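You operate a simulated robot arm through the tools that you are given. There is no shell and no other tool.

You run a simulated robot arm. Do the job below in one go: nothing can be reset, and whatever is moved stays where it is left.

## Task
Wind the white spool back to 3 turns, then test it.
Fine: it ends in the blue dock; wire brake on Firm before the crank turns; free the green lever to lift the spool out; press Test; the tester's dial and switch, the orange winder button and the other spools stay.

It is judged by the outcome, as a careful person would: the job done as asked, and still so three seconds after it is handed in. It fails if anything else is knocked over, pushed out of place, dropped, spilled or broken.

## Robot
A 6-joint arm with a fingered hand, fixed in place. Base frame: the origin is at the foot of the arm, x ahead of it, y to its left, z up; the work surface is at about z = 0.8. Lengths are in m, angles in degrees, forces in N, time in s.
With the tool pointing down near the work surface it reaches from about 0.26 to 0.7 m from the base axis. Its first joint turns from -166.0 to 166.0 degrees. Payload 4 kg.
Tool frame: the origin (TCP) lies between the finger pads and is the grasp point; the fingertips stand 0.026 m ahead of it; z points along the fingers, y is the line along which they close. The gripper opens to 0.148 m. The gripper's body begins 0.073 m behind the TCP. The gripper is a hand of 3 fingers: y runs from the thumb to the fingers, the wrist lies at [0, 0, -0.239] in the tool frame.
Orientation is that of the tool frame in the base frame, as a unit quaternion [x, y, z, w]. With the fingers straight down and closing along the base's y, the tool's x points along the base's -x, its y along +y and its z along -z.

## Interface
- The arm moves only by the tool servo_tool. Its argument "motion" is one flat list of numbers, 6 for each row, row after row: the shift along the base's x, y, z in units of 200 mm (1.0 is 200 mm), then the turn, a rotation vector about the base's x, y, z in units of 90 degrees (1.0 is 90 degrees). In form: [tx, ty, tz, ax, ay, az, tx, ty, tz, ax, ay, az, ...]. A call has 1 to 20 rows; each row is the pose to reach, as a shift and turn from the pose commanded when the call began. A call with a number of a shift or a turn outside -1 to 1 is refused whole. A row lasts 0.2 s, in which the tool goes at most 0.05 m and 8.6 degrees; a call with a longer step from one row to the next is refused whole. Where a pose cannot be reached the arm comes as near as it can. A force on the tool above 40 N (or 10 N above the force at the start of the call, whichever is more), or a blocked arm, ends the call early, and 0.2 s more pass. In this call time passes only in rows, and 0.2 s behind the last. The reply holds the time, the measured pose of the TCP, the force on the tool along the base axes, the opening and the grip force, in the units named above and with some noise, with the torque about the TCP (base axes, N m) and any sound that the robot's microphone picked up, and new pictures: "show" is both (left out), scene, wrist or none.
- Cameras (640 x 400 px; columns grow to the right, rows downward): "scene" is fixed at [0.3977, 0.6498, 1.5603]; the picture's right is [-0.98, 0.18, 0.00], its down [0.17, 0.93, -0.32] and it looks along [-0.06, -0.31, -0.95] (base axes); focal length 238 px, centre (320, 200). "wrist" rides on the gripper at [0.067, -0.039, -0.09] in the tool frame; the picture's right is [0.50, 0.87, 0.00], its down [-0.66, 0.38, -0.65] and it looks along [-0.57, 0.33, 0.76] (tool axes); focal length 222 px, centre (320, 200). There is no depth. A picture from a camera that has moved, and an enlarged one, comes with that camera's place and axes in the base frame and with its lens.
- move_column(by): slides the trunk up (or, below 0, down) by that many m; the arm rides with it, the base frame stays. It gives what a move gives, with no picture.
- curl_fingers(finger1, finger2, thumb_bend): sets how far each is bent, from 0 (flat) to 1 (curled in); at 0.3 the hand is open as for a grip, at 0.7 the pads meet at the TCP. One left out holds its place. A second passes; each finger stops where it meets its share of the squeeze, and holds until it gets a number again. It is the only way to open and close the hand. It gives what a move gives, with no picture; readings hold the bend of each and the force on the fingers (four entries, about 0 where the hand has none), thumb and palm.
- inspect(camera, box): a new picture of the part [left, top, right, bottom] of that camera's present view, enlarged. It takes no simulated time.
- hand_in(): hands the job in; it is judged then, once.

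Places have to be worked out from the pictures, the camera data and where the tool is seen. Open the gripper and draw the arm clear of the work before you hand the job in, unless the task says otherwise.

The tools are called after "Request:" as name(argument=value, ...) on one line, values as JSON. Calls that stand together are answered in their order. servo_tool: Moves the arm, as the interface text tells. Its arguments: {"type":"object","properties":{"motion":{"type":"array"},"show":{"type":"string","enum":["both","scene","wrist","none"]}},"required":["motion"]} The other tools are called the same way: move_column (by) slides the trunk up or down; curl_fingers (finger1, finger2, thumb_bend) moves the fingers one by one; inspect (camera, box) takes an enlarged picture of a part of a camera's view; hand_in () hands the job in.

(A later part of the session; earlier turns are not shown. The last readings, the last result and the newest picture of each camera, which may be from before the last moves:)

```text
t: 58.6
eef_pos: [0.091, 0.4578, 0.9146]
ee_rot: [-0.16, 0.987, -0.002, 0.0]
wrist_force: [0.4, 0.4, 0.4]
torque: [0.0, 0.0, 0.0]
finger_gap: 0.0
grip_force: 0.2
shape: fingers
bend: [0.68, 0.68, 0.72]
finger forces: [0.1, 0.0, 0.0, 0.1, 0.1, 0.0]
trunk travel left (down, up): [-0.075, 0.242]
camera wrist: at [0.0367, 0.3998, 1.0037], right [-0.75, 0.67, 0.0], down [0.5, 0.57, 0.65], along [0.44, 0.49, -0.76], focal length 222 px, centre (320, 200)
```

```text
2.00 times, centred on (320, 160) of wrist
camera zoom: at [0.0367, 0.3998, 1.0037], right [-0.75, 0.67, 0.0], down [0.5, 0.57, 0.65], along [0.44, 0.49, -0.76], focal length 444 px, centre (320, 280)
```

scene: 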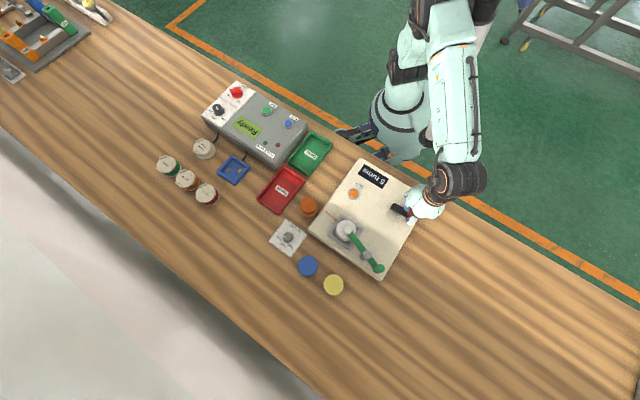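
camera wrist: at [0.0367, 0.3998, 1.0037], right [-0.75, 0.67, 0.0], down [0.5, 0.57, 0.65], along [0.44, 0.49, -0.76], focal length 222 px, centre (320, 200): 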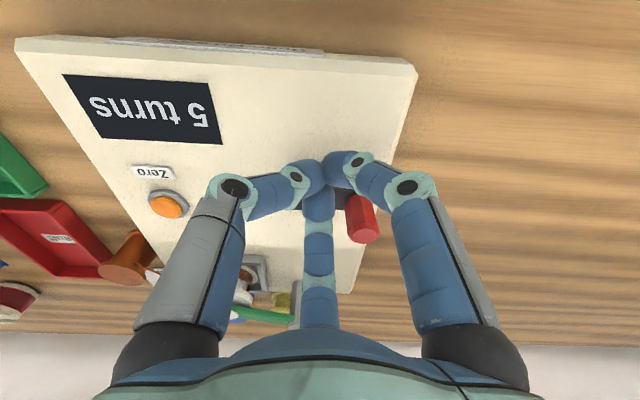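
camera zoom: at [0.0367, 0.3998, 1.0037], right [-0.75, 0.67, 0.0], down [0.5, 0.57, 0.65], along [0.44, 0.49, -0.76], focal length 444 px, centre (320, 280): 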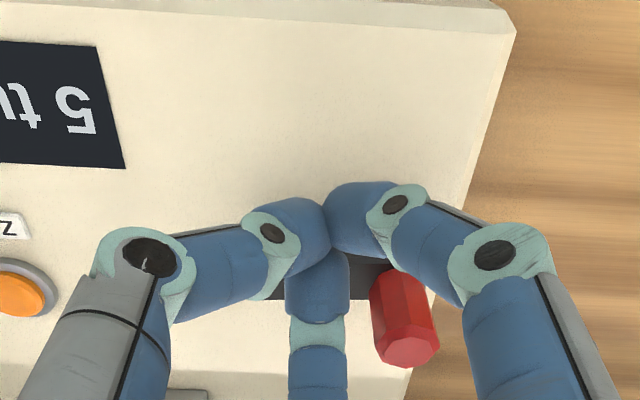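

The knob slipped out between two fingers at about 135°; it stayed where it was. I'll instead push it with the closed fingertips as one stiff pusher that trails the knob on the same circle. First rise above the knob and go behind it.

Request:
curl_fingers(finger1=0.72, finger2=0.72, thumb_bend=0.72)

Request:
servo_tool(motion=[0, 0, 0.08, 0, 0, 0, 0, 0, 0.16, 0, 0, 0, 0.05, 0.1, 0.18, 0, 0, 0, 0.1, 0.2, 0.18, 0, 0, 0, 0.15, 0.3, 0.18, 0, 0, 0, 0.16, 0.36, 0.18, 0, 0, 0, 0.16, 0.36, 0.18, 0, 0, 0], show="wrist")

Request:
inspect(camera="wrist", box=[200, 60, 440, 260])

Request:
inspect(camera="scene", box=[360, 160, 440, 240])

```text
t: 59.6
eef_pos: [0.0908, 0.4579, 0.9149]
ee_rot: [-0.158, 0.987, -0.002, 0.0]
wrist_force: [-0.6, -0.7, 0.3]
torque: [0.01, -0.01, 0.01]
finger_gap: 0.0
grip_force: 0.0
shape: fingers
bend: [0.69, 0.69, 0.72]
finger forces: [0.0, 0.0, 0.0, 0.1, 0.0, 0.0]
trunk travel left (down, up): [-0.075, 0.242]
```

```text
t: 61.2
eef_pos: [0.1237, 0.5318, 0.9542]
ee_rot: [-0.158, 0.987, 0.002, 0.001]
wrist_force: [0.0, 0.0, -0.1]
torque: [0.04, 0.03, 0.01]
finger_gap: 0.0
grip_force: 0.0
shape: fingers
bend: [0.71, 0.71, 0.72]
finger forces: [0.1, 0.1, 0.1, 0.0, 0.1, 0.0]
trunk travel left (down, up): [-0.075, 0.242]
camera wrist: at [0.0707, 0.4725, 1.0427], right [-0.74, 0.67, 0.0], down [0.5, 0.56, 0.66], along [0.44, 0.49, -0.75], focal length 222 px, centre (320, 200)
```

wrist: 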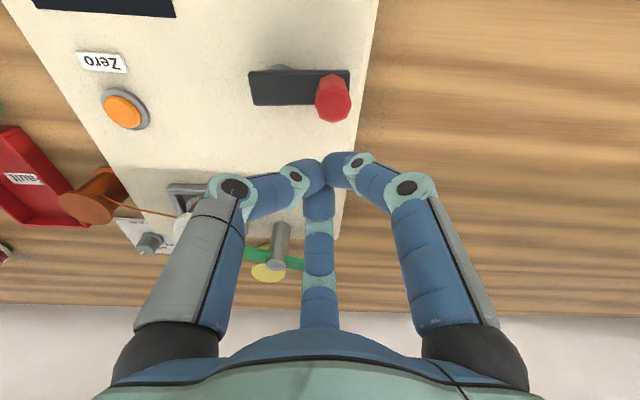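

```text
2.00 times, centred on (320, 160) of wrist
camera zoom: at [0.0707, 0.4725, 1.0427], right [-0.74, 0.67, 0.0], down [0.5, 0.56, 0.66], along [0.44, 0.49, -0.75], focal length 444 px, centre (320, 280)
```

zoom: 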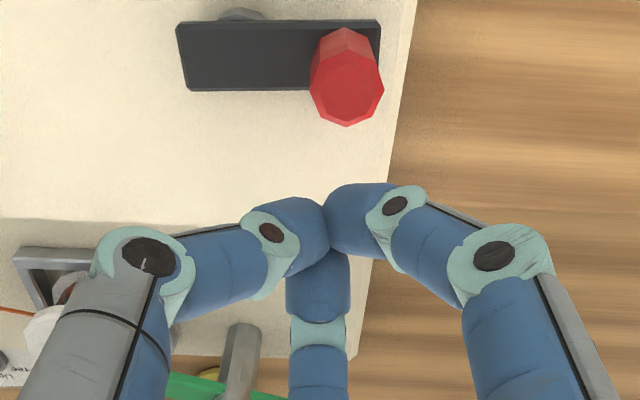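

```text
5.00 times, centred on (400, 200) of scene
camera zoom: at [0.3977, 0.6498, 1.5603], right [-0.98, 0.18, 0.0], down [0.17, 0.93, -0.32], along [-0.06, -0.31, -0.95], focal length 1189 px, centre (-80, 200)
```

zoom: 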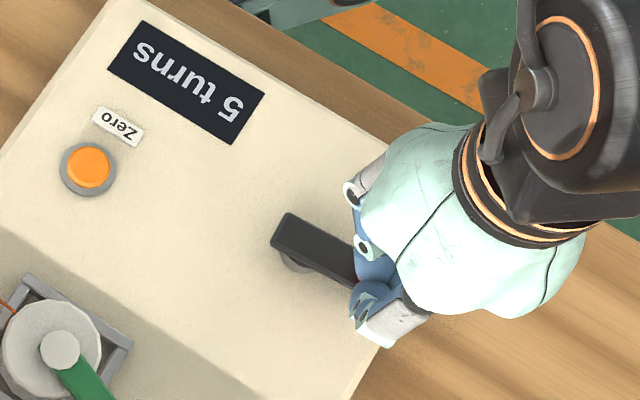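

Clear view: knob at (0.096, 0.513), and intersecting the arm's two orientations gives axis (0.124, 0.4875), R 0.038; crank angle is now ≈137° (start ≈94°). I'll descend behind the knob.

Request:
servo_tool(motion=[0.012, -0.03, -0.06, 0, 0, 0, 0.012, -0.032, -0.12, 0, 0, 0, 0.012, -0.032, -0.18, 0, 0, 0, 0.012, -0.032, -0.25, 0, 0, 0, 0.012, -0.032, -0.25, 0, 0, 0], show="wrist")

Request:
inspect(camera="wrist", box=[200, 60, 440, 260])

```text
t: 62.4
eef_pos: [0.1276, 0.5245, 0.9041]
ee_rot: [-0.157, 0.988, 0.001, 0.002]
wrist_force: [-0.4, 0.9, 0.1]
torque: [0.0, 0.04, -0.01]
finger_gap: 0.0
grip_force: 0.8
shape: fingers
bend: [0.71, 0.71, 0.72]
finger forces: [0.8, 0.0, 0.0, 0.0, 0.1, 0.1]
trunk travel left (down, up): [-0.075, 0.242]
camera wrist: at [0.0731, 0.4659, 0.9931], right [-0.74, 0.67, 0.0], down [0.5, 0.56, 0.66], along [0.44, 0.49, -0.75], focal length 222 px, centre (320, 200)
```

wrist: 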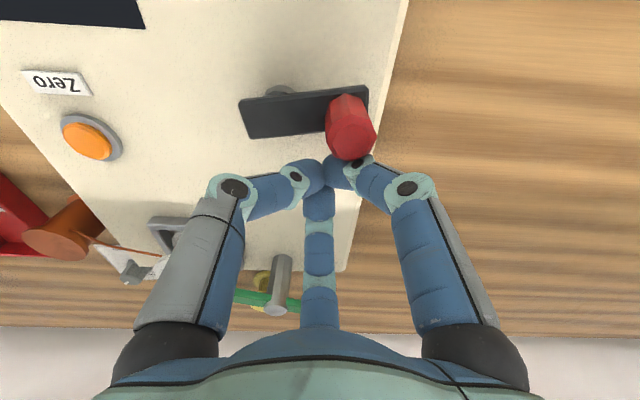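

```text
2.00 times, centred on (320, 160) of wrist
camera zoom: at [0.0731, 0.4659, 0.9931], right [-0.74, 0.67, 0.0], down [0.5, 0.56, 0.66], along [0.44, 0.49, -0.75], focal length 444 px, centre (320, 280)
```

zoom: 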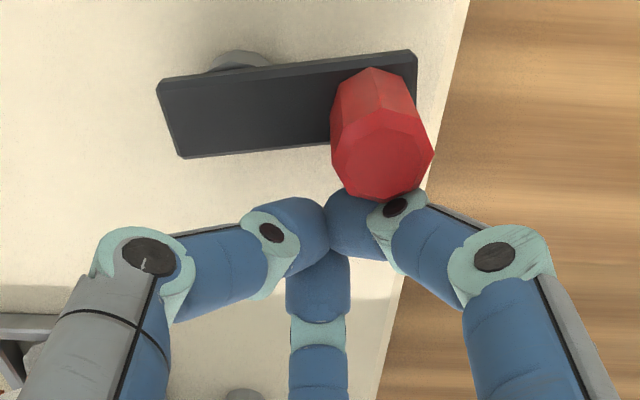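

The pusher is right behind the knob. Pushing it through about 90° on the circle.

Request:
servo_tool(motion=[-0.0331, 0.0004, 0, 0, 0, 0, -0.0658, -0.0051, 0.01, 0, 0, 0, -0.097, -0.0161, 0.01, 0, 0, 0, -0.1259, -0.0323, 0.02, 0, 0, 0, -0.1515, -0.0533, 0.02, 0, 0, 0, -0.173, -0.0785, 0.02, 0, 0, 0, -0.1899, -0.107, 0.02, 0, 0, 0, -0.2016, -0.138, 0.02, 0, 0, 0, -0.2076, -0.1705, 0.02, 0, 0, 0, -0.2076, -0.1705, 0.02, 0, 0, 0], show="wrist")

Request:
inspect(camera="scene", box=[360, 160, 440, 240])

```text
t: 64.4
eef_pos: [0.1028, 0.4895, 0.8872]
ee_rot: [-0.144, 0.989, -0.015, 0.0]
wrist_force: [17.2, 8.2, 18.0]
torque: [0.04, -0.1, 0.23]
finger_gap: 0.0001
grip_force: 14.3
shape: fingers
bend: [0.71, 0.72, 0.72]
finger forces: [0.0, 16.1, 0.0, 0.0, 13.1, 0.0]
trunk travel left (down, up): [-0.075, 0.242]
stopped in row 10: the force on the tool passed its limit at 44 N (the readings are from after the stop); the commanded pose is now the measured one
camera wrist: at [0.0477, 0.4351, 0.9781], right [-0.73, 0.69, -0.02], down [0.52, 0.57, 0.64], along [0.45, 0.45, -0.77], focal length 222 px, centre (320, 200)
```

wrist: 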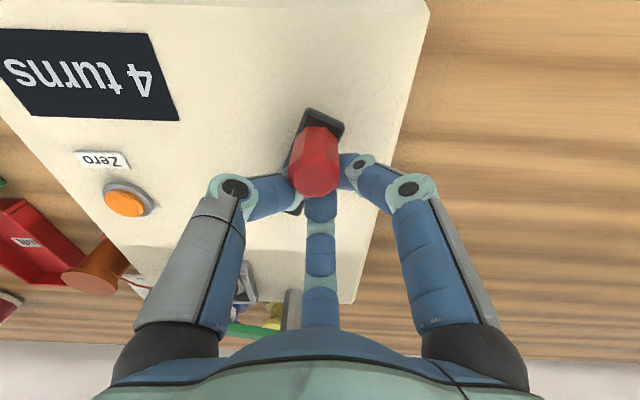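

```text
5.00 times, centred on (400, 200) of scene
camera zoom: at [0.3977, 0.6498, 1.5603], right [-0.98, 0.18, 0.0], down [0.17, 0.93, -0.32], along [-0.06, -0.31, -0.95], focal length 1189 px, centre (-80, 200)
```

zoom: 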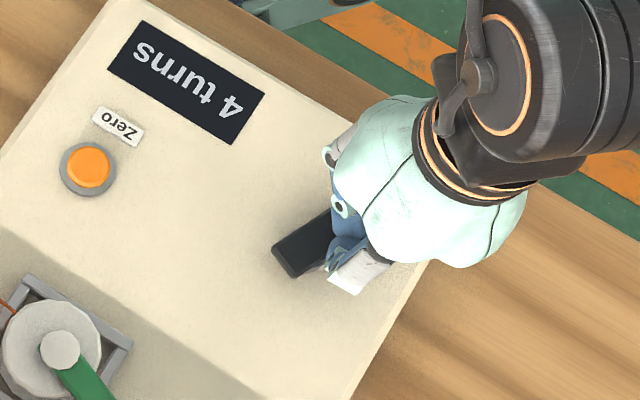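

The counter reads 4 already after ~109° of crank, so it counts several turns per crank revolution; I must go in small steps. The hand sagged onto the arm and drifted inward, so I'll lift and re-seat behind the knob on its circle.

Request:
servo_tool(motion=[0, 0.03, 0.05, 0.005, 0, 0, -0.02, 0.06, 0.09, 0.01, 0, 0, -0.05, 0.085, 0.09, 0.01, 0, 0, -0.064, 0.085, 0.09, 0.01, 0, 0, -0.064, 0.085, 0.09, 0.01, 0, 0], show="wrist")

Request:
inspect(camera="wrist", box=[200, 60, 440, 260])

```text
t: 65.6
eef_pos: [0.1042, 0.5007, 0.9095]
ee_rot: [-0.128, 0.992, -0.006, 0.001]
wrist_force: [0.6, 0.4, -0.2]
torque: [-0.01, 0.02, -0.02]
finger_gap: 0.0002
grip_force: 0.1
shape: fingers
bend: [0.71, 0.71, 0.72]
finger forces: [0.0, 0.0, 0.1, 0.0, 0.1, 0.0]
trunk travel left (down, up): [-0.075, 0.242]
camera wrist: at [0.0469, 0.4475, 0.9986], right [-0.7, 0.71, -0.01], down [0.54, 0.54, 0.65], along [0.47, 0.45, -0.76], focal length 222 px, centre (320, 200)
```

wrist: 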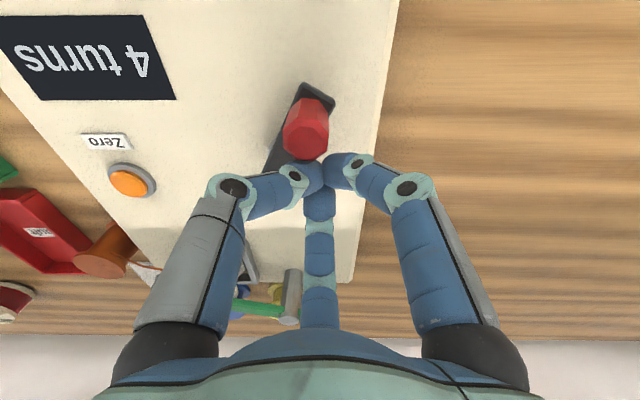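

```text
2.00 times, centred on (320, 160) of wrist
camera zoom: at [0.0469, 0.4475, 0.9986], right [-0.7, 0.71, -0.01], down [0.54, 0.54, 0.65], along [0.47, 0.45, -0.76], focal length 444 px, centre (320, 280)
```

zoom: 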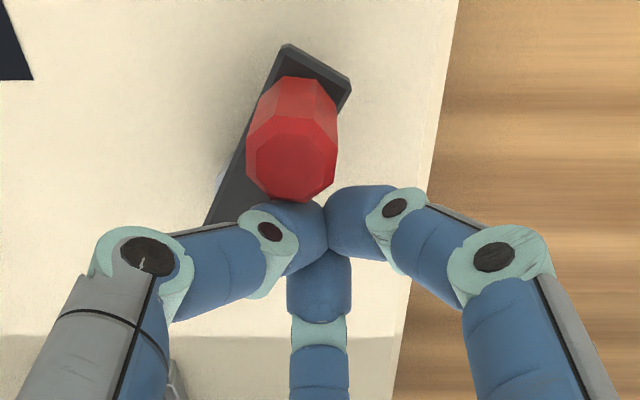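

With no contact force the hand is still 14 mm off in x, so the base joint seems to stick on small moves. I'll command the remainder and see how it responds.

Request:
servo_tool(motion=[-0.03, 0.01, 0, 0, 0, 0, -0.06, 0.015, 0, 0, 0, 0, -0.06, 0.015, 0, 0, 0, 0], show="wrist")

Request:
inspect(camera="scene", box=[340, 0, 560, 260])

```text
t: 66.6
eef_pos: [0.1067, 0.5011, 0.9071]
ee_rot: [-0.114, 0.993, -0.009, 0.001]
wrist_force: [0.8, 0.1, 0.5]
torque: [0.02, -0.03, -0.02]
finger_gap: 0.0
grip_force: 0.0
shape: fingers
bend: [0.71, 0.71, 0.72]
finger forces: [0.0, 0.1, 0.1, 0.0, 0.0, 0.0]
trunk travel left (down, up): [-0.075, 0.242]
stopped in row 3: the arm was blocked; the commanded pose is now the measured one
camera wrist: at [0.0479, 0.4486, 0.9967], right [-0.68, 0.73, -0.01], down [0.55, 0.53, 0.65], along [0.48, 0.43, -0.76], focal length 222 px, centre (320, 200)
```

wrist: 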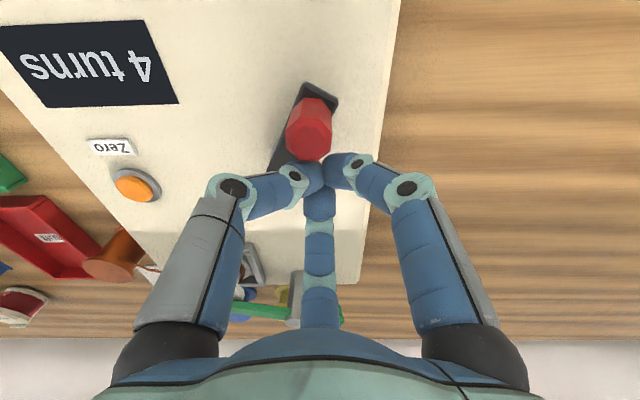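

```text
1.54 times, centred on (450, 130) of scene
camera zoom: at [0.3977, 0.6498, 1.5603], right [-0.98, 0.18, 0.0], down [0.17, 0.93, -0.32], along [-0.06, -0.31, -0.95], focal length 366 px, centre (120, 308)
```

zoom: 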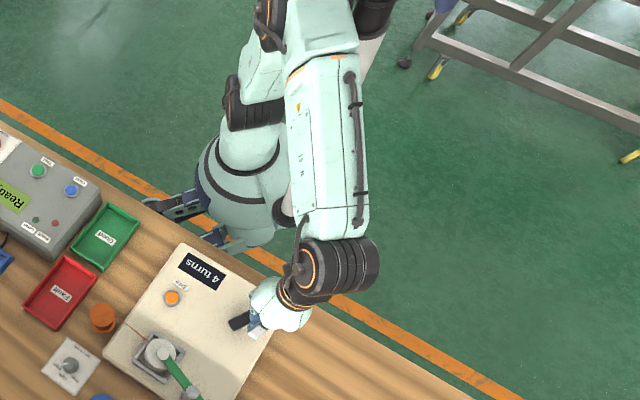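

The arm is really blocked at an azimuth of about 79° (mast or joint limit). I'll tilt the tool ~9° so the wrist stays at larger x while the fingertips reach further toward −x.

Request:
servo_tool(motion=[0, 0, 0.1, 0.005, 0.03, 0, 0, 0, 0.2, 0.011, 0.06, 0, -0.02, 0.005, 0.2, 0.011, 0.1, 0, -0.05, 0.01, 0.2, 0.011, 0.11, 0, -0.085, 0.015, 0.2, 0.011, 0.11, 0, -0.085, 0.015, 0.2, 0.011, 0.11, 0], show="wrist")

Request:
inspect(camera="wrist", box=[200, 40, 440, 240])

```text
t: 68.0
eef_pos: [0.0869, 0.5053, 0.9501]
ee_rot: [-0.115, 0.99, 0.011, -0.084]
wrist_force: [0.2, 0.0, -0.1]
torque: [0.02, 0.0, 0.0]
finger_gap: 0.0
grip_force: 0.2
shape: fingers
bend: [0.71, 0.71, 0.72]
finger forces: [0.0, 0.1, 0.0, 0.0, 0.1, 0.1]
trunk travel left (down, up): [-0.075, 0.242]
camera wrist: at [0.0444, 0.4512, 1.0458], right [-0.68, 0.73, 0.12], down [0.65, 0.52, 0.55], along [0.34, 0.45, -0.82], focal length 222 px, centre (320, 200)
```

wrist: 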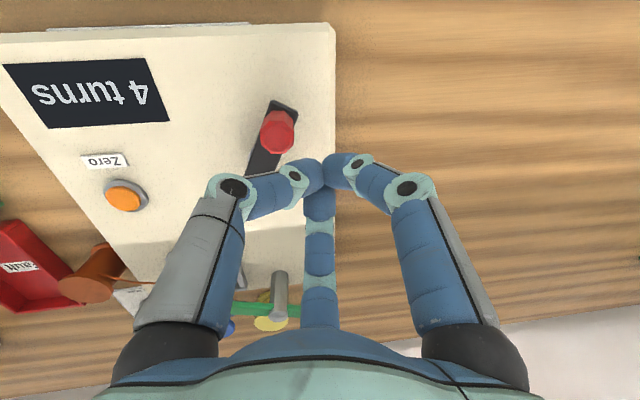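

```text
2.00 times, centred on (320, 140) of wrist
camera zoom: at [0.0444, 0.4512, 1.0458], right [-0.68, 0.73, 0.12], down [0.65, 0.52, 0.55], along [0.34, 0.45, -0.82], focal length 444 px, centre (320, 320)
```

zoom: 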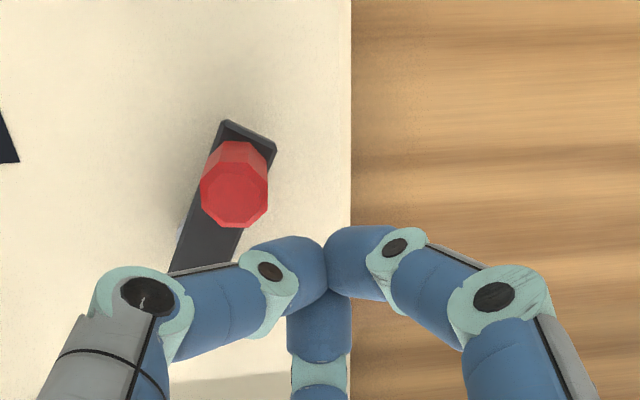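

Tilt works: the hand is just behind the knob (knob angle ≈198°). Descending and then pushing a small step.

Request:
servo_tool(motion=[0.01, 0.01, -0.08, 0, 0, 0, 0.018, 0.012, -0.16, 0, 0, 0, 0.018, 0.012, -0.23, 0, 0, 0, 0.018, 0.012, -0.23, 0, 0, 0], show="wrist")

Request:
inspect(camera="wrist", box=[200, 60, 440, 260])

```text
t: 69.0
eef_pos: [0.0904, 0.5075, 0.8992]
ee_rot: [-0.116, 0.99, 0.011, -0.084]
wrist_force: [0.4, 0.6, 0.8]
torque: [-0.05, 0.02, 0.0]
finger_gap: 0.0
grip_force: 0.6
shape: fingers
bend: [0.71, 0.71, 0.72]
finger forces: [0.0, 0.0, 0.0, 0.0, 1.6, 0.0]
trunk travel left (down, up): [-0.075, 0.242]
camera wrist: at [0.0475, 0.4524, 0.9967], right [-0.68, 0.73, 0.12], down [0.65, 0.52, 0.55], along [0.34, 0.45, -0.83], focal length 222 px, centre (320, 200)
```

wrist: 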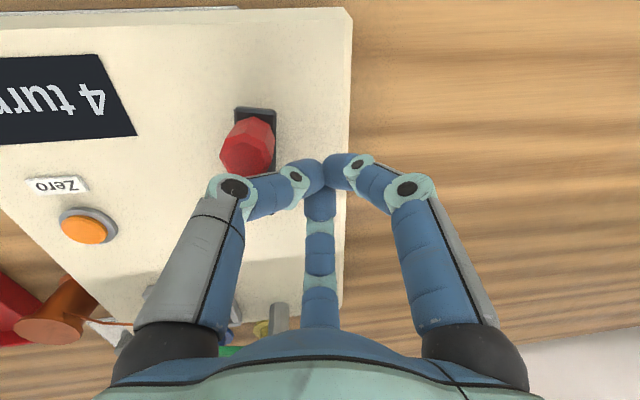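

```text
2.00 times, centred on (320, 160) of wrist
camera zoom: at [0.0475, 0.4524, 0.9967], right [-0.68, 0.73, 0.12], down [0.65, 0.52, 0.55], along [0.34, 0.45, -0.83], focal length 444 px, centre (320, 280)
```

zoom: 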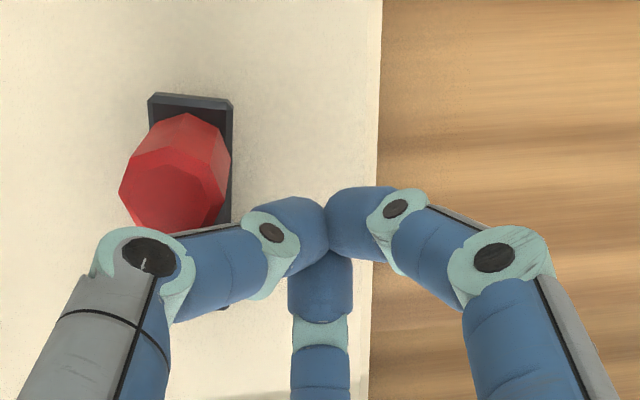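

The knob advanced to ≈218° while descending; display still 4. Pushing on by ~30° of pusher travel.

Request:
servo_tool(motion=[0.003, -0.018, 0.02, 0, 0, 0, 0.0045, -0.035, 0.03, 0, 0, 0, 0, -0.051, 0.03, 0, 0, 0, -0.004, -0.067, 0.03, 0, 0, 0, -0.006, -0.084, 0.03, 0, 0, 0, -0.007, -0.1, 0.03, 0, 0, 0, -0.007, -0.1, 0.03, 0, 0, 0], show="wrist")

Request:
inspect(camera="scene", box=[350, 150, 450, 250])

```text
t: 70.6
eef_pos: [0.0891, 0.4869, 0.9026]
ee_rot: [-0.117, 0.989, 0.006, -0.085]
wrist_force: [-0.1, -0.4, -0.4]
torque: [0.0, 0.02, 0.02]
finger_gap: 0.0
grip_force: 0.0
shape: fingers
bend: [0.71, 0.71, 0.72]
finger forces: [0.0, 0.1, 0.1, 0.1, 0.0, 0.1]
trunk travel left (down, up): [-0.075, 0.242]
camera wrist: at [0.0463, 0.4337, 0.9997], right [-0.68, 0.73, 0.11], down [0.65, 0.53, 0.55], along [0.34, 0.44, -0.83], focal length 222 px, centre (320, 200)
```

wrist: 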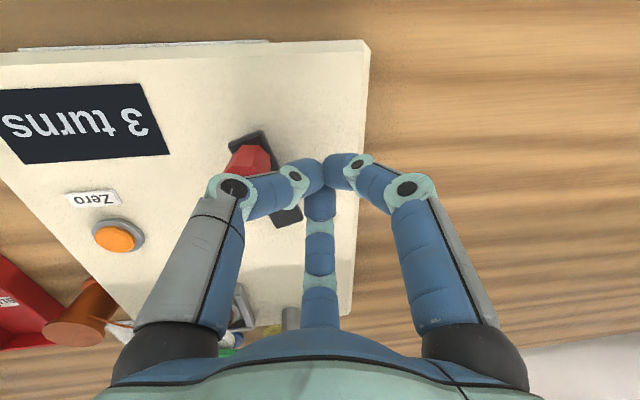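

```text
4.00 times, centred on (400, 200) of scene
camera zoom: at [0.3977, 0.6498, 1.5603], right [-0.98, 0.18, 0.0], down [0.17, 0.93, -0.32], along [-0.06, -0.31, -0.95], focal length 952 px, centre (0, 200)
```

zoom: 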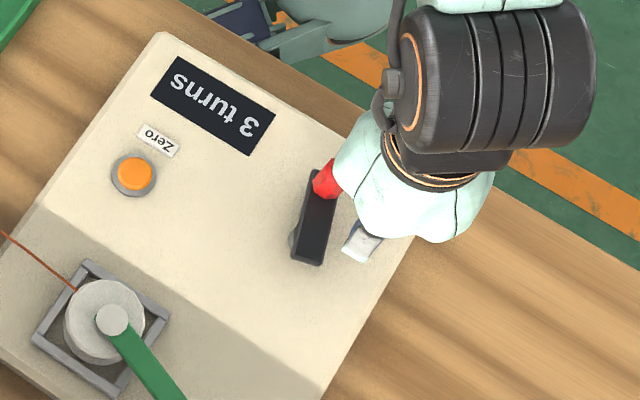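

The counter now reads 3. I'll lift the hand clear to measure the crank angle precisely before deciding whether to fine-tune.

Request:
servo_tool(motion=[0.003, 0.01, 0.06, 0, 0, 0, 0.003, 0.02, 0.14, 0, 0, 0, 0.003, 0.06, 0.2, 0, 0, 0, 0.003, 0.14, 0.24, 0, 0, 0, 0.003, 0.2, 0.24, 0, 0, 0, 0.003, 0.2, 0.24, 0, 0, 0], show="wrist")

Request:
inspect(camera="wrist", box=[200, 0, 440, 180])

Request:
inspect(camera="scene", box=[350, 150, 450, 250])

```text
t: 72.0
eef_pos: [0.0885, 0.5275, 0.9567]
ee_rot: [-0.116, 0.99, 0.011, -0.085]
wrist_force: [1.1, -0.3, -0.3]
torque: [-0.03, -0.01, 0.02]
finger_gap: 0.0
grip_force: 0.0
shape: fingers
bend: [0.71, 0.71, 0.72]
finger forces: [0.0, 0.1, 0.0, 0.0, 0.0, 0.0]
trunk travel left (down, up): [-0.075, 0.242]
camera wrist: at [0.0464, 0.4736, 1.0528], right [-0.68, 0.73, 0.12], down [0.65, 0.52, 0.55], along [0.34, 0.45, -0.82], focal length 222 px, centre (320, 200)
```

wrist: 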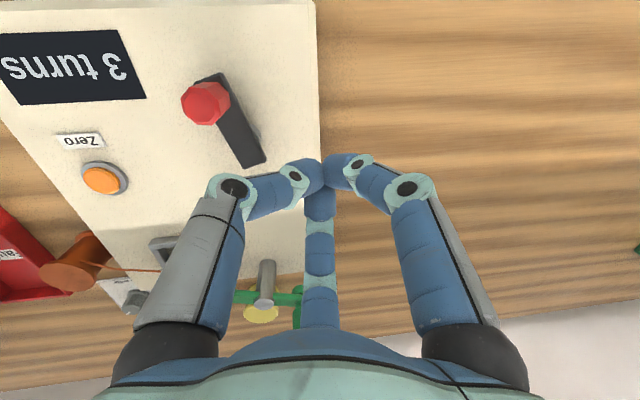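

```text
2.22 times, centred on (320, 90) of wrist
camera zoom: at [0.0464, 0.4736, 1.0528], right [-0.68, 0.73, 0.12], down [0.65, 0.52, 0.55], along [0.34, 0.45, -0.82], focal length 494 px, centre (320, 444)
```

zoom: 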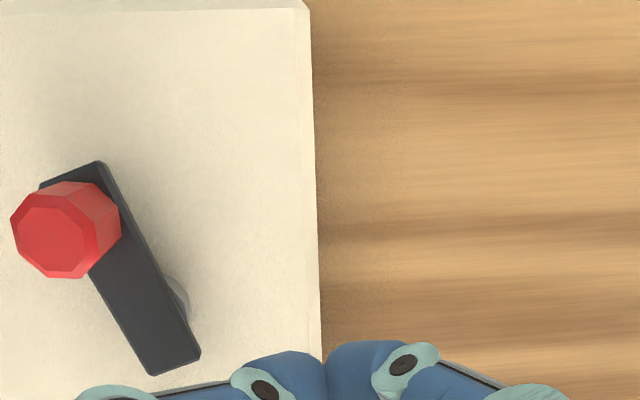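

```text
4.00 times, centred on (400, 200) of scene
camera zoom: at [0.3977, 0.6498, 1.5603], right [-0.98, 0.18, 0.0], down [0.17, 0.93, -0.32], along [-0.06, -0.31, -0.95], focal length 952 px, centre (0, 200)
```

zoom: 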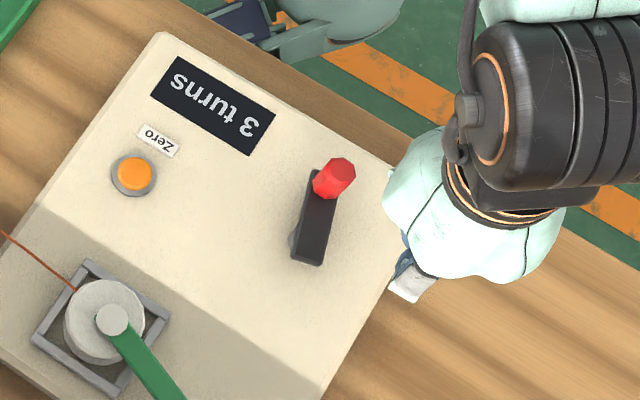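

Crank is at ≈243° (149° turned) and reads 3; the flips imply roughly 72° of crank per counted turn, with the display rounding down, so the true count is near 3.9. I want it close to 3.0, i.e. about 205° turned. Going back behind the knob.

Request:
servo_tool(motion=[0, -0.1, 0, 0, 0, 0, 0.003, -0.2, 0, 0, 0, 0, 0.003, -0.2, -0.1, 0, 0, 0, 0.003, -0.2, -0.2, 0, 0, 0, 0.003, -0.2, -0.265, 0, 0, 0, 0.003, -0.2, -0.265, 0, 0, 0], show="none")

Request:
inspect(camera="wrist", box=[0, 60, 440, 260])

```text
t: 73.4
eef_pos: [0.0907, 0.4876, 0.9027]
ee_rot: [-0.117, 0.99, 0.011, -0.084]
wrist_force: [-0.4, 0.6, 1.0]
torque: [-0.06, 0.0, 0.0]
finger_gap: 0.0001
grip_force: 1.1
shape: fingers
bend: [0.71, 0.71, 0.72]
finger forces: [0.0, 0.0, 0.0, 0.0, 1.7, 0.1]
trunk travel left (down, up): [-0.075, 0.242]
```

```text
1.45 times, centred on (220, 160) of wrist
camera zoom: at [0.0478, 0.4334, 0.9995], right [-0.68, 0.73, 0.12], down [0.65, 0.52, 0.55], along [0.34, 0.45, -0.82], focal length 323 px, centre (466, 258)
```

zoom: 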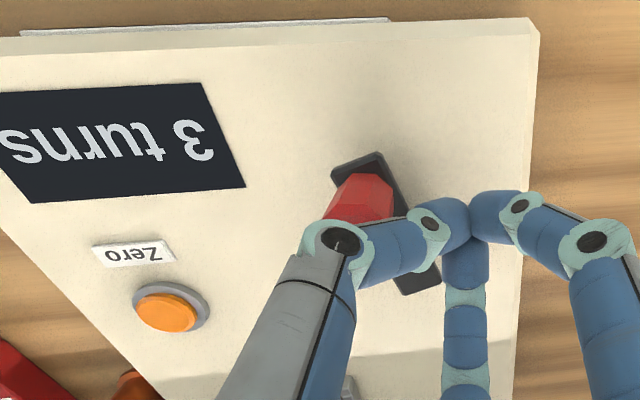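

The thumb side is touching the knob. Pushing about 25° further.

Request:
servo_tool(motion=[0, -0.017, 0.015, 0, 0, 0, 0, -0.0335, 0.02, 0, 0, 0, 0.001, -0.05, 0.02, 0, 0, 0, 0.003, -0.0655, 0.02, 0, 0, 0, 0.009, -0.081, 0.02, 0, 0, 0, 0.017, -0.0955, 0.02, 0, 0, 0, 0.017, -0.0955, 0.02, 0, 0, 0], show="wrist")

Request:
inspect(camera="scene", box=[350, 150, 450, 250])

```text
t: 75.0
eef_pos: [0.0928, 0.4683, 0.9026]
ee_rot: [-0.117, 0.99, 0.007, -0.085]
wrist_force: [-1.0, -0.6, 0.1]
torque: [-0.01, 0.0, -0.02]
finger_gap: 0.0001
grip_force: 0.5
shape: fingers
bend: [0.71, 0.71, 0.72]
finger forces: [0.1, 0.0, 0.0, 0.0, 0.5, 0.0]
trunk travel left (down, up): [-0.075, 0.242]
camera wrist: at [0.0513, 0.4151, 0.9997], right [-0.68, 0.73, 0.11], down [0.65, 0.52, 0.55], along [0.34, 0.44, -0.83], focal length 222 px, centre (320, 200)
```

wrist: 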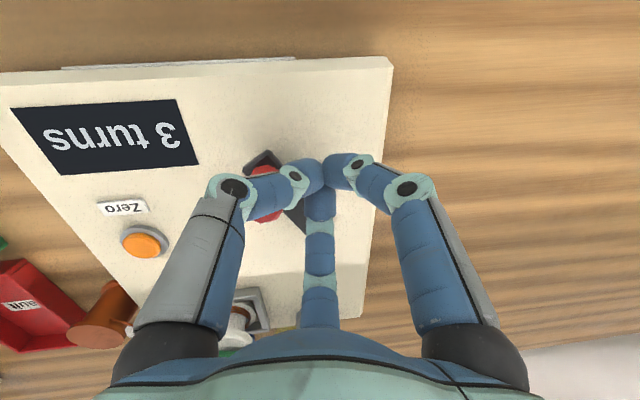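

```text
4.00 times, centred on (400, 200) of scene
camera zoom: at [0.3977, 0.6498, 1.5603], right [-0.98, 0.18, 0.0], down [0.17, 0.93, -0.32], along [-0.06, -0.31, -0.95], focal length 952 px, centre (0, 200)
```

zoom: 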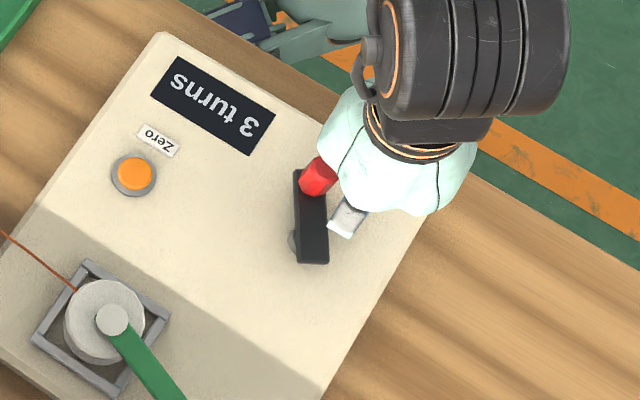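

Still 3; the crank is now ≈257°. Next push.

Request:
servo_tool(motion=[0.011, -0.014, 0.01, 0, 0, 0, 0.024, -0.027, 0.01, 0, 0, 0, 0.036, -0.039, 0.01, 0, 0, 0, 0.049, -0.05, 0.01, 0, 0, 0, 0.049, -0.05, 0.01, 0, 0, 0], show="wrist")

Request:
inspect(camera="scene", box=[350, 150, 450, 250])

```text
t: 76.2
eef_pos: [0.1023, 0.4591, 0.9054]
ee_rot: [-0.117, 0.989, 0.006, -0.085]
wrist_force: [0.1, -0.3, -0.2]
torque: [0.0, 0.0, 0.01]
finger_gap: 0.0
grip_force: 0.1
shape: fingers
bend: [0.71, 0.71, 0.72]
finger forces: [0.0, 0.0, 0.0, 0.0, 0.1, 0.0]
trunk travel left (down, up): [-0.075, 0.242]
camera wrist: at [0.0601, 0.4048, 1.003], right [-0.68, 0.73, 0.11], down [0.65, 0.52, 0.55], along [0.34, 0.44, -0.83], focal length 222 px, centre (320, 200)
```

wrist: 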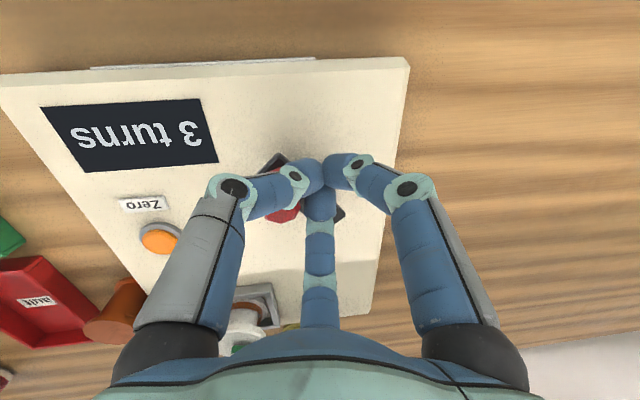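

```text
4.00 times, centred on (400, 200) of scene
camera zoom: at [0.3977, 0.6498, 1.5603], right [-0.98, 0.18, 0.0], down [0.17, 0.93, -0.32], along [-0.06, -0.31, -0.95], focal length 952 px, centre (0, 200)
```

zoom: 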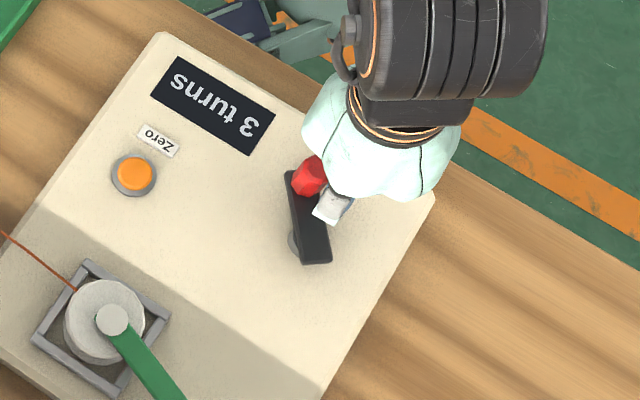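

Crank ≈267°, display 3. Another ~20°.

Request:
servo_tool(motion=[0.014, -0.012, 0, 0, 0, 0, 0.0285, -0.0225, 0, 0, 0, 0, 0.043, -0.031, 0, 0, 0, 0, 0.0585, -0.0365, 0, 0, 0, 0, 0.0585, -0.0365, 0, 0, 0, 0], show="wrist")

Request:
inspect(camera="scene", box=[350, 150, 450, 250])

```text
t: 77.4
eef_pos: [0.1154, 0.4506, 0.9053]
ee_rot: [-0.117, 0.99, 0.008, -0.085]
wrist_force: [-1.5, 1.6, -0.3]
torque: [-0.01, 0.01, 0.03]
finger_gap: 0.0002
grip_force: 0.0
shape: fingers
bend: [0.71, 0.71, 0.72]
finger forces: [0.0, 0.0, 0.0, 0.0, 0.1, 0.1]
trunk travel left (down, up): [-0.075, 0.242]
camera wrist: at [0.0734, 0.3972, 1.0035], right [-0.68, 0.73, 0.11], down [0.65, 0.52, 0.55], along [0.34, 0.45, -0.83], focal length 222 px, centre (320, 200)
```

wrist: 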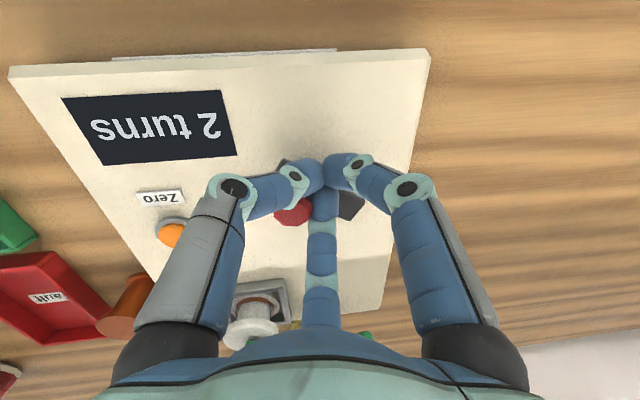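

```text
4.00 times, centred on (400, 200) of scene
camera zoom: at [0.3977, 0.6498, 1.5603], right [-0.98, 0.18, 0.0], down [0.17, 0.93, -0.32], along [-0.06, -0.31, -0.95], focal length 952 px, centre (0, 200)
```

zoom: 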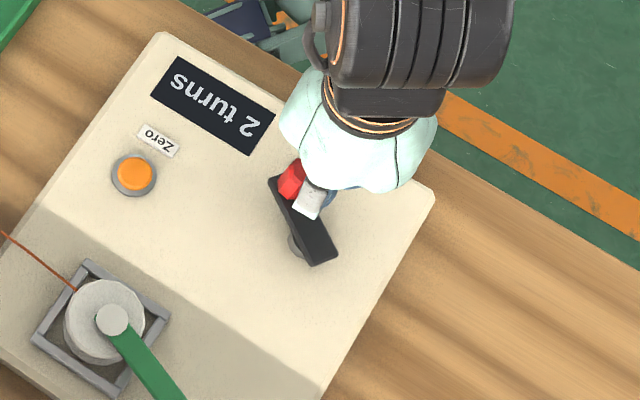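

It just passed to 2, so one counted turn is about 60° of crank and the 3.0 mark lies only a few degrees back. I'll go to the other side of the knob and ease it back clockwise until the display returns to 3.

Request:
servo_tool(motion=[-0.01, 0, 0.1, 0, 0, 0, -0.01, 0, 0.2, 0, 0, 0, 0.0, 0, 0.3, 0, 0, 0, 0.1, 0, 0.3, 0, 0, 0, 0.2, 0.01, 0.3, 0, 0, 0, 0.3, 0.02, 0.3, 0, 0, 0, 0.34, 0.02, 0.3, 0, 0, 0, 0.34, 0.02, 0.3, 0, 0, 0], show="wrist")

Request:
inspect(camera="scene", box=[350, 150, 450, 250])

```text
t: 79.2
eef_pos: [0.1844, 0.4549, 0.9691]
ee_rot: [-0.115, 0.99, 0.011, -0.083]
wrist_force: [0.8, 0.4, 1.1]
torque: [-0.02, 0.01, -0.02]
finger_gap: 0.0002
grip_force: 0.1
shape: fingers
bend: [0.71, 0.71, 0.72]
finger forces: [0.1, 0.0, 0.0, 0.1, 0.1, 0.0]
trunk travel left (down, up): [-0.075, 0.242]
camera wrist: at [0.1421, 0.3999, 1.0661], right [-0.68, 0.73, 0.12], down [0.65, 0.52, 0.55], along [0.34, 0.45, -0.82], focal length 222 px, centre (320, 200)
```

wrist: 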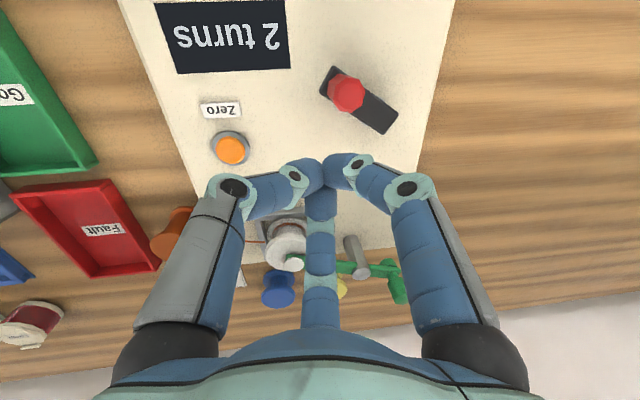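

```text
4.00 times, centred on (400, 200) of scene
camera zoom: at [0.3977, 0.6498, 1.5603], right [-0.98, 0.18, 0.0], down [0.17, 0.93, -0.32], along [-0.06, -0.31, -0.95], focal length 952 px, centre (0, 200)
```

zoom: 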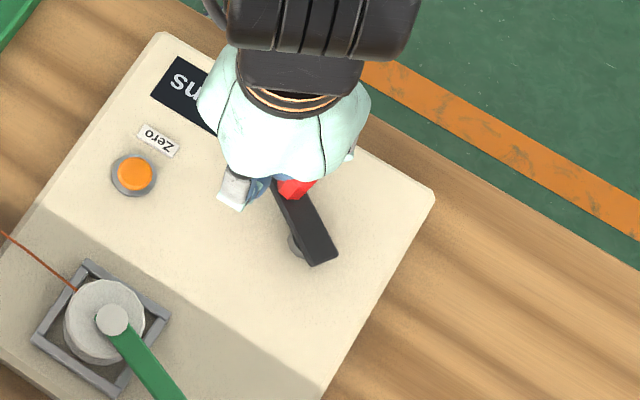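

Crank measured at ≈282°. Lowering the hand beside the knob on its +x side.

Request:
servo_tool(motion=[0, 0, -0.1, 0, 0, 0, 0, 0, -0.2, 0, 0, 0, 0, 0, -0.315, 0, 0, 0, 0, 0, -0.315, 0, 0, 0], show="wrist")

Request:
inspect(camera="wrist", box=[200, 0, 440, 200])

```text
t: 80.2
eef_pos: [0.1828, 0.4558, 0.9044]
ee_rot: [-0.115, 0.99, 0.011, -0.084]
wrist_force: [-0.2, 0.6, 0.9]
torque: [-0.04, -0.01, 0.04]
finger_gap: 0.0
grip_force: 0.1
shape: fingers
bend: [0.71, 0.71, 0.72]
finger forces: [0.1, 0.1, 0.1, 0.0, 0.0, 0.1]
trunk travel left (down, up): [-0.075, 0.242]
camera wrist: at [0.1417, 0.4021, 1.0016], right [-0.68, 0.73, 0.12], down [0.65, 0.52, 0.55], along [0.34, 0.45, -0.83], focal length 222 px, centre (320, 200)
```

wrist: 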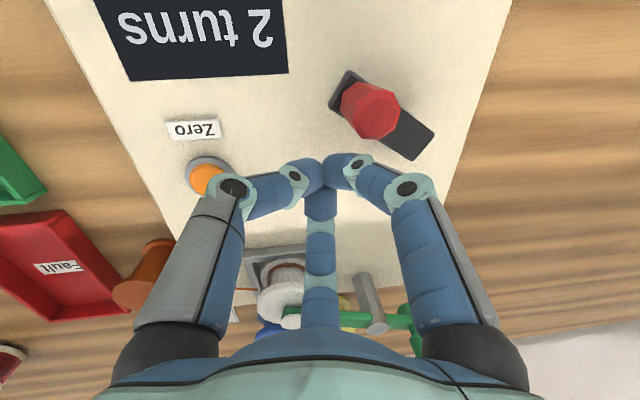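

```text
2.00 times, centred on (320, 100) of wrist
camera zoom: at [0.1417, 0.4021, 1.0016], right [-0.68, 0.73, 0.12], down [0.65, 0.52, 0.55], along [0.34, 0.45, -0.83], focal length 444 px, centre (320, 400)
```

zoom: 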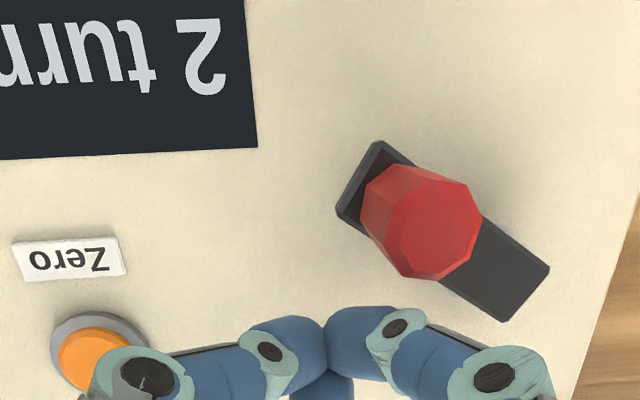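

Now easing toward −x in small steps with a check of the counter each time.

Request:
servo_tool(motion=[-0.03, 0, 0, 0, 0, 0, -0.06, 0, 0, 0, 0, 0, -0.08, 0, 0, 0, 0, 0, -0.08, 0, 0, 0, 0, 0], show="wrist")

```text
t: 81.2
eef_pos: [0.1713, 0.4538, 0.9029]
ee_rot: [-0.113, 0.99, 0.008, -0.085]
wrist_force: [0.2, 1.1, 0.3]
torque: [0.01, 0.03, 0.0]
finger_gap: 0.0
grip_force: 0.6
shape: fingers
bend: [0.71, 0.71, 0.72]
finger forces: [0.9, 0.0, 0.0, 0.0, 0.0, 0.0]
trunk travel left (down, up): [-0.075, 0.242]
camera wrist: at [0.1276, 0.3999, 0.9993], right [-0.67, 0.73, 0.11], down [0.66, 0.52, 0.55], along [0.34, 0.44, -0.83], focal length 222 px, centre (320, 200)
```

wrist: 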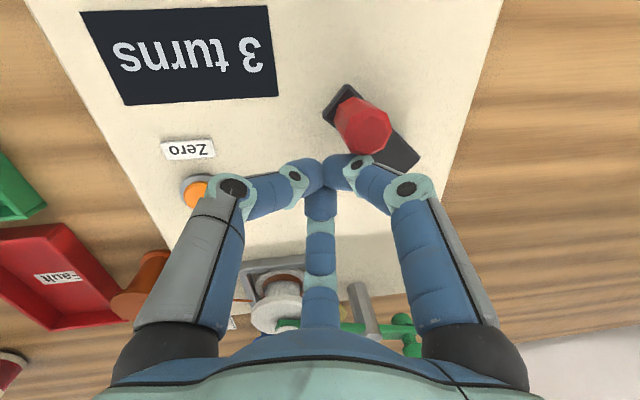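

The counter is back to 3, with the crank only a few degrees short of the 3.0 mark (≈3.0–3.15). I'll back off, lift and confirm it holds.

Request:
servo_tool(motion=[0.04, 0, 0, 0, 0, 0, 0.08, 0, 0.05, 0, 0, 0, 0.08, 0, 0.15, 0, 0, 0, 0.08, 0, 0.25, 0, -0.03, 0, 0.08, 0, 0.35, 0, -0.06, 0, 0.08, 0, 0.4, 0, -0.1, 0, 0.08, 0, 0.4, 0, -0.1, 0], show="wrist")

Request:
inspect(camera="wrist", box=[160, 0, 480, 200])

Request:
inspect(camera="scene", box=[300, 180, 420, 300])

```text
t: 82.8
eef_pos: [0.1805, 0.4545, 0.983]
ee_rot: [-0.117, 0.993, -0.001, -0.006]
wrist_force: [0.0, -0.1, -0.5]
torque: [0.03, -0.02, -0.02]
finger_gap: 0.0
grip_force: 0.0
shape: fingers
bend: [0.71, 0.71, 0.72]
finger forces: [0.1, 0.0, 0.0, 0.1, 0.1, 0.0]
trunk travel left (down, up): [-0.075, 0.242]
camera wrist: at [0.1251, 0.4005, 1.0734], right [-0.69, 0.73, 0.01], down [0.56, 0.52, 0.64], along [0.46, 0.45, -0.77], focal length 222 px, centre (320, 200)
```

wrist: 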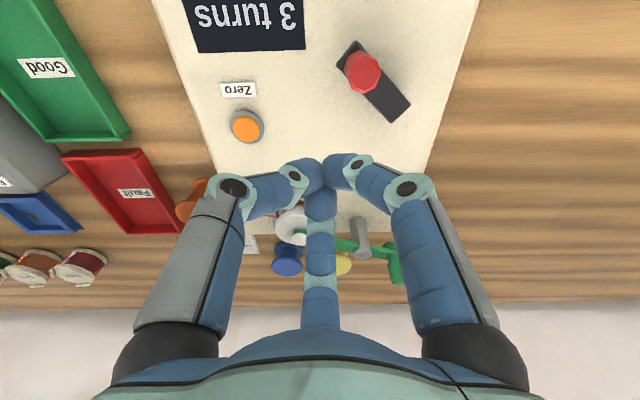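

```text
2.00 times, centred on (320, 100) of wrist
camera zoom: at [0.1251, 0.4005, 1.0734], right [-0.69, 0.73, 0.01], down [0.56, 0.52, 0.64], along [0.46, 0.45, -0.77], focal length 444 px, centre (320, 400)
```

zoom: 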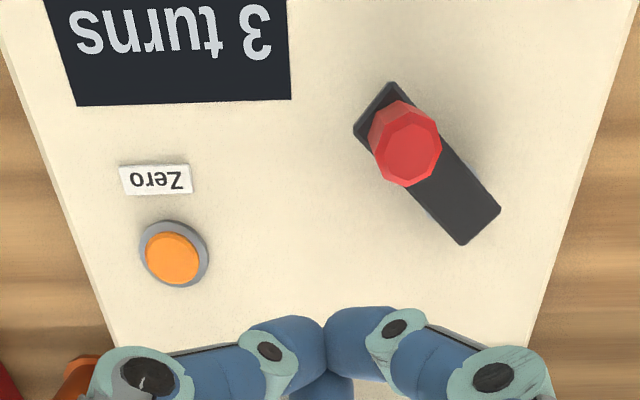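

```text
3.33 times, centred on (360, 240) of scene
camera zoom: at [0.3977, 0.6498, 1.5603], right [-0.98, 0.18, 0.0], down [0.17, 0.93, -0.32], along [-0.06, -0.31, -0.95], focal length 793 px, centre (187, 67)
```

zoom: 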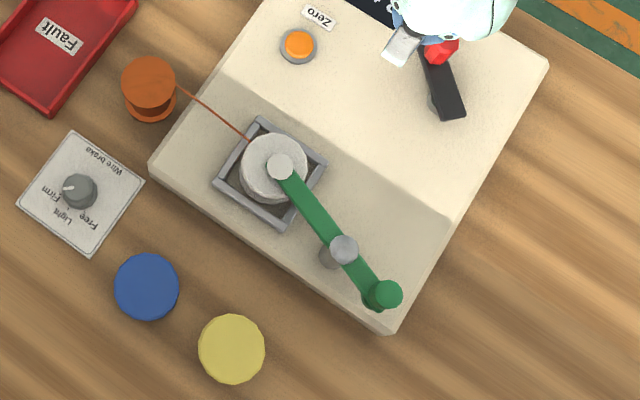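

Crank sits at ≈273° (≈179° turned, i.e. a count of about 3.0), display steady at 3. Next the lever: it pivots on a vertical post at about (0.2575, 0.609) with its pad on the spool at (0.292, 0.532). I'll raise the trunk 0.1 for reach and move to the lever's −x side.

Request:
move_column(by=0.1)

Request:
servo_tool(motion=[0.05, 0.08, -0.08, 0, 0, 0, 0.1, 0.16, -0.16, 0, 0, 0, 0.15, 0.24, -0.24, 0, 0, 0, 0.2, 0.32, -0.32, 0, 0, 0, 0.25, 0.4, -0.4, 0, 0, 0, 0.29, 0.48, -0.48, 0, 0, 0, 0.29, 0.52, -0.56, 0, 0, 0, 0.29, 0.52, -0.56, 0, 0, 0], show="both")

```text
t: 84.1
eef_pos: [0.1841, 0.4551, 1.0846]
ee_rot: [-0.114, 0.993, 0.002, -0.007]
wrist_force: [0.2, -0.3, 0.0]
torque: [-0.03, -0.04, -0.01]
finger_gap: 0.0
grip_force: 0.1
shape: fingers
bend: [0.71, 0.71, 0.72]
finger forces: [0.0, 0.1, 0.0, 0.0, 0.0, 0.0]
trunk travel left (down, up): [-0.175, 0.142]
```

```text
t: 85.9
eef_pos: [0.2403, 0.5582, 0.9726]
ee_rot: [-0.117, 0.993, 0.0, -0.007]
wrist_force: [0.6, -0.6, 0.5]
torque: [-0.01, 0.02, 0.0]
finger_gap: 0.0002
grip_force: 0.1
shape: fingers
bend: [0.71, 0.71, 0.72]
finger forces: [0.0, 0.0, 0.1, 0.0, 0.0, 0.1]
trunk travel left (down, up): [-0.175, 0.142]
camera wrist: at [0.1836, 0.504, 1.0625], right [-0.69, 0.73, 0.01], down [0.56, 0.52, 0.65], along [0.47, 0.45, -0.76], focal length 222 px, centre (320, 200)
```

scene: 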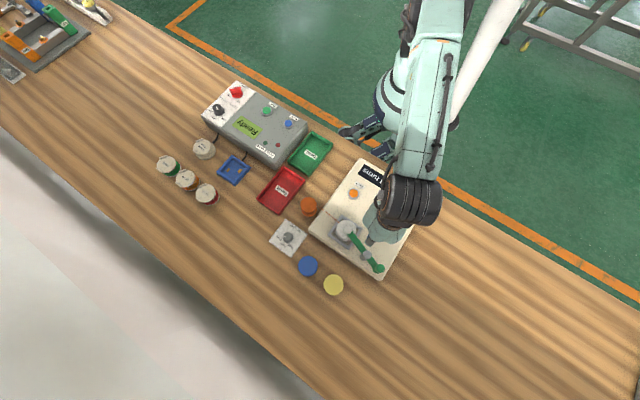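
wrist: 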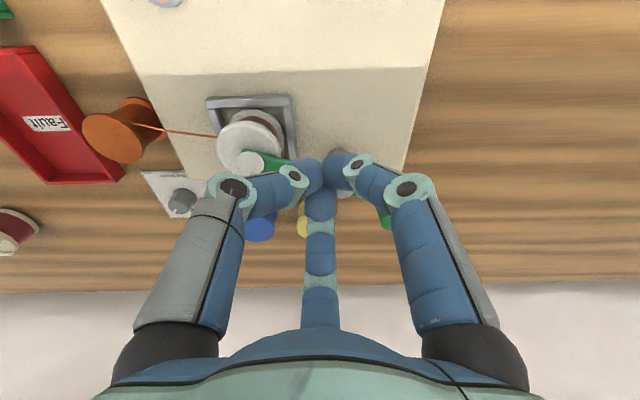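

Request:
inspect(camera="wrist", box=[190, 80, 410, 240])

Request:
inspect(camera="scene", box=[320, 200, 400, 280])

```text
2.50 times, centred on (300, 160) of wrist
camera zoom: at [0.1836, 0.504, 1.0625], right [-0.69, 0.73, 0.01], down [0.56, 0.52, 0.65], along [0.47, 0.45, -0.76], focal length 555 px, centre (370, 300)
```

zoom: 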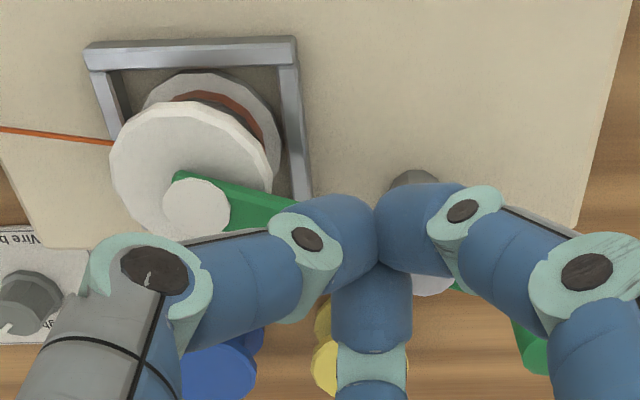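

```text
5.00 times, centred on (360, 240) of scene
camera zoom: at [0.3977, 0.6498, 1.5603], right [-0.98, 0.18, 0.0], down [0.17, 0.93, -0.32], along [-0.06, -0.31, -0.95], focal length 1189 px, centre (120, 0)
```

zoom: 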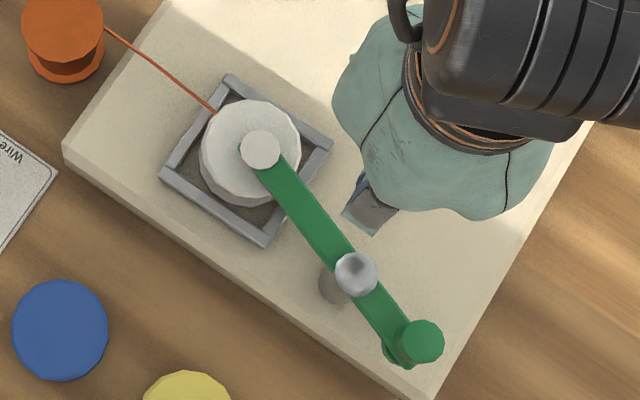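

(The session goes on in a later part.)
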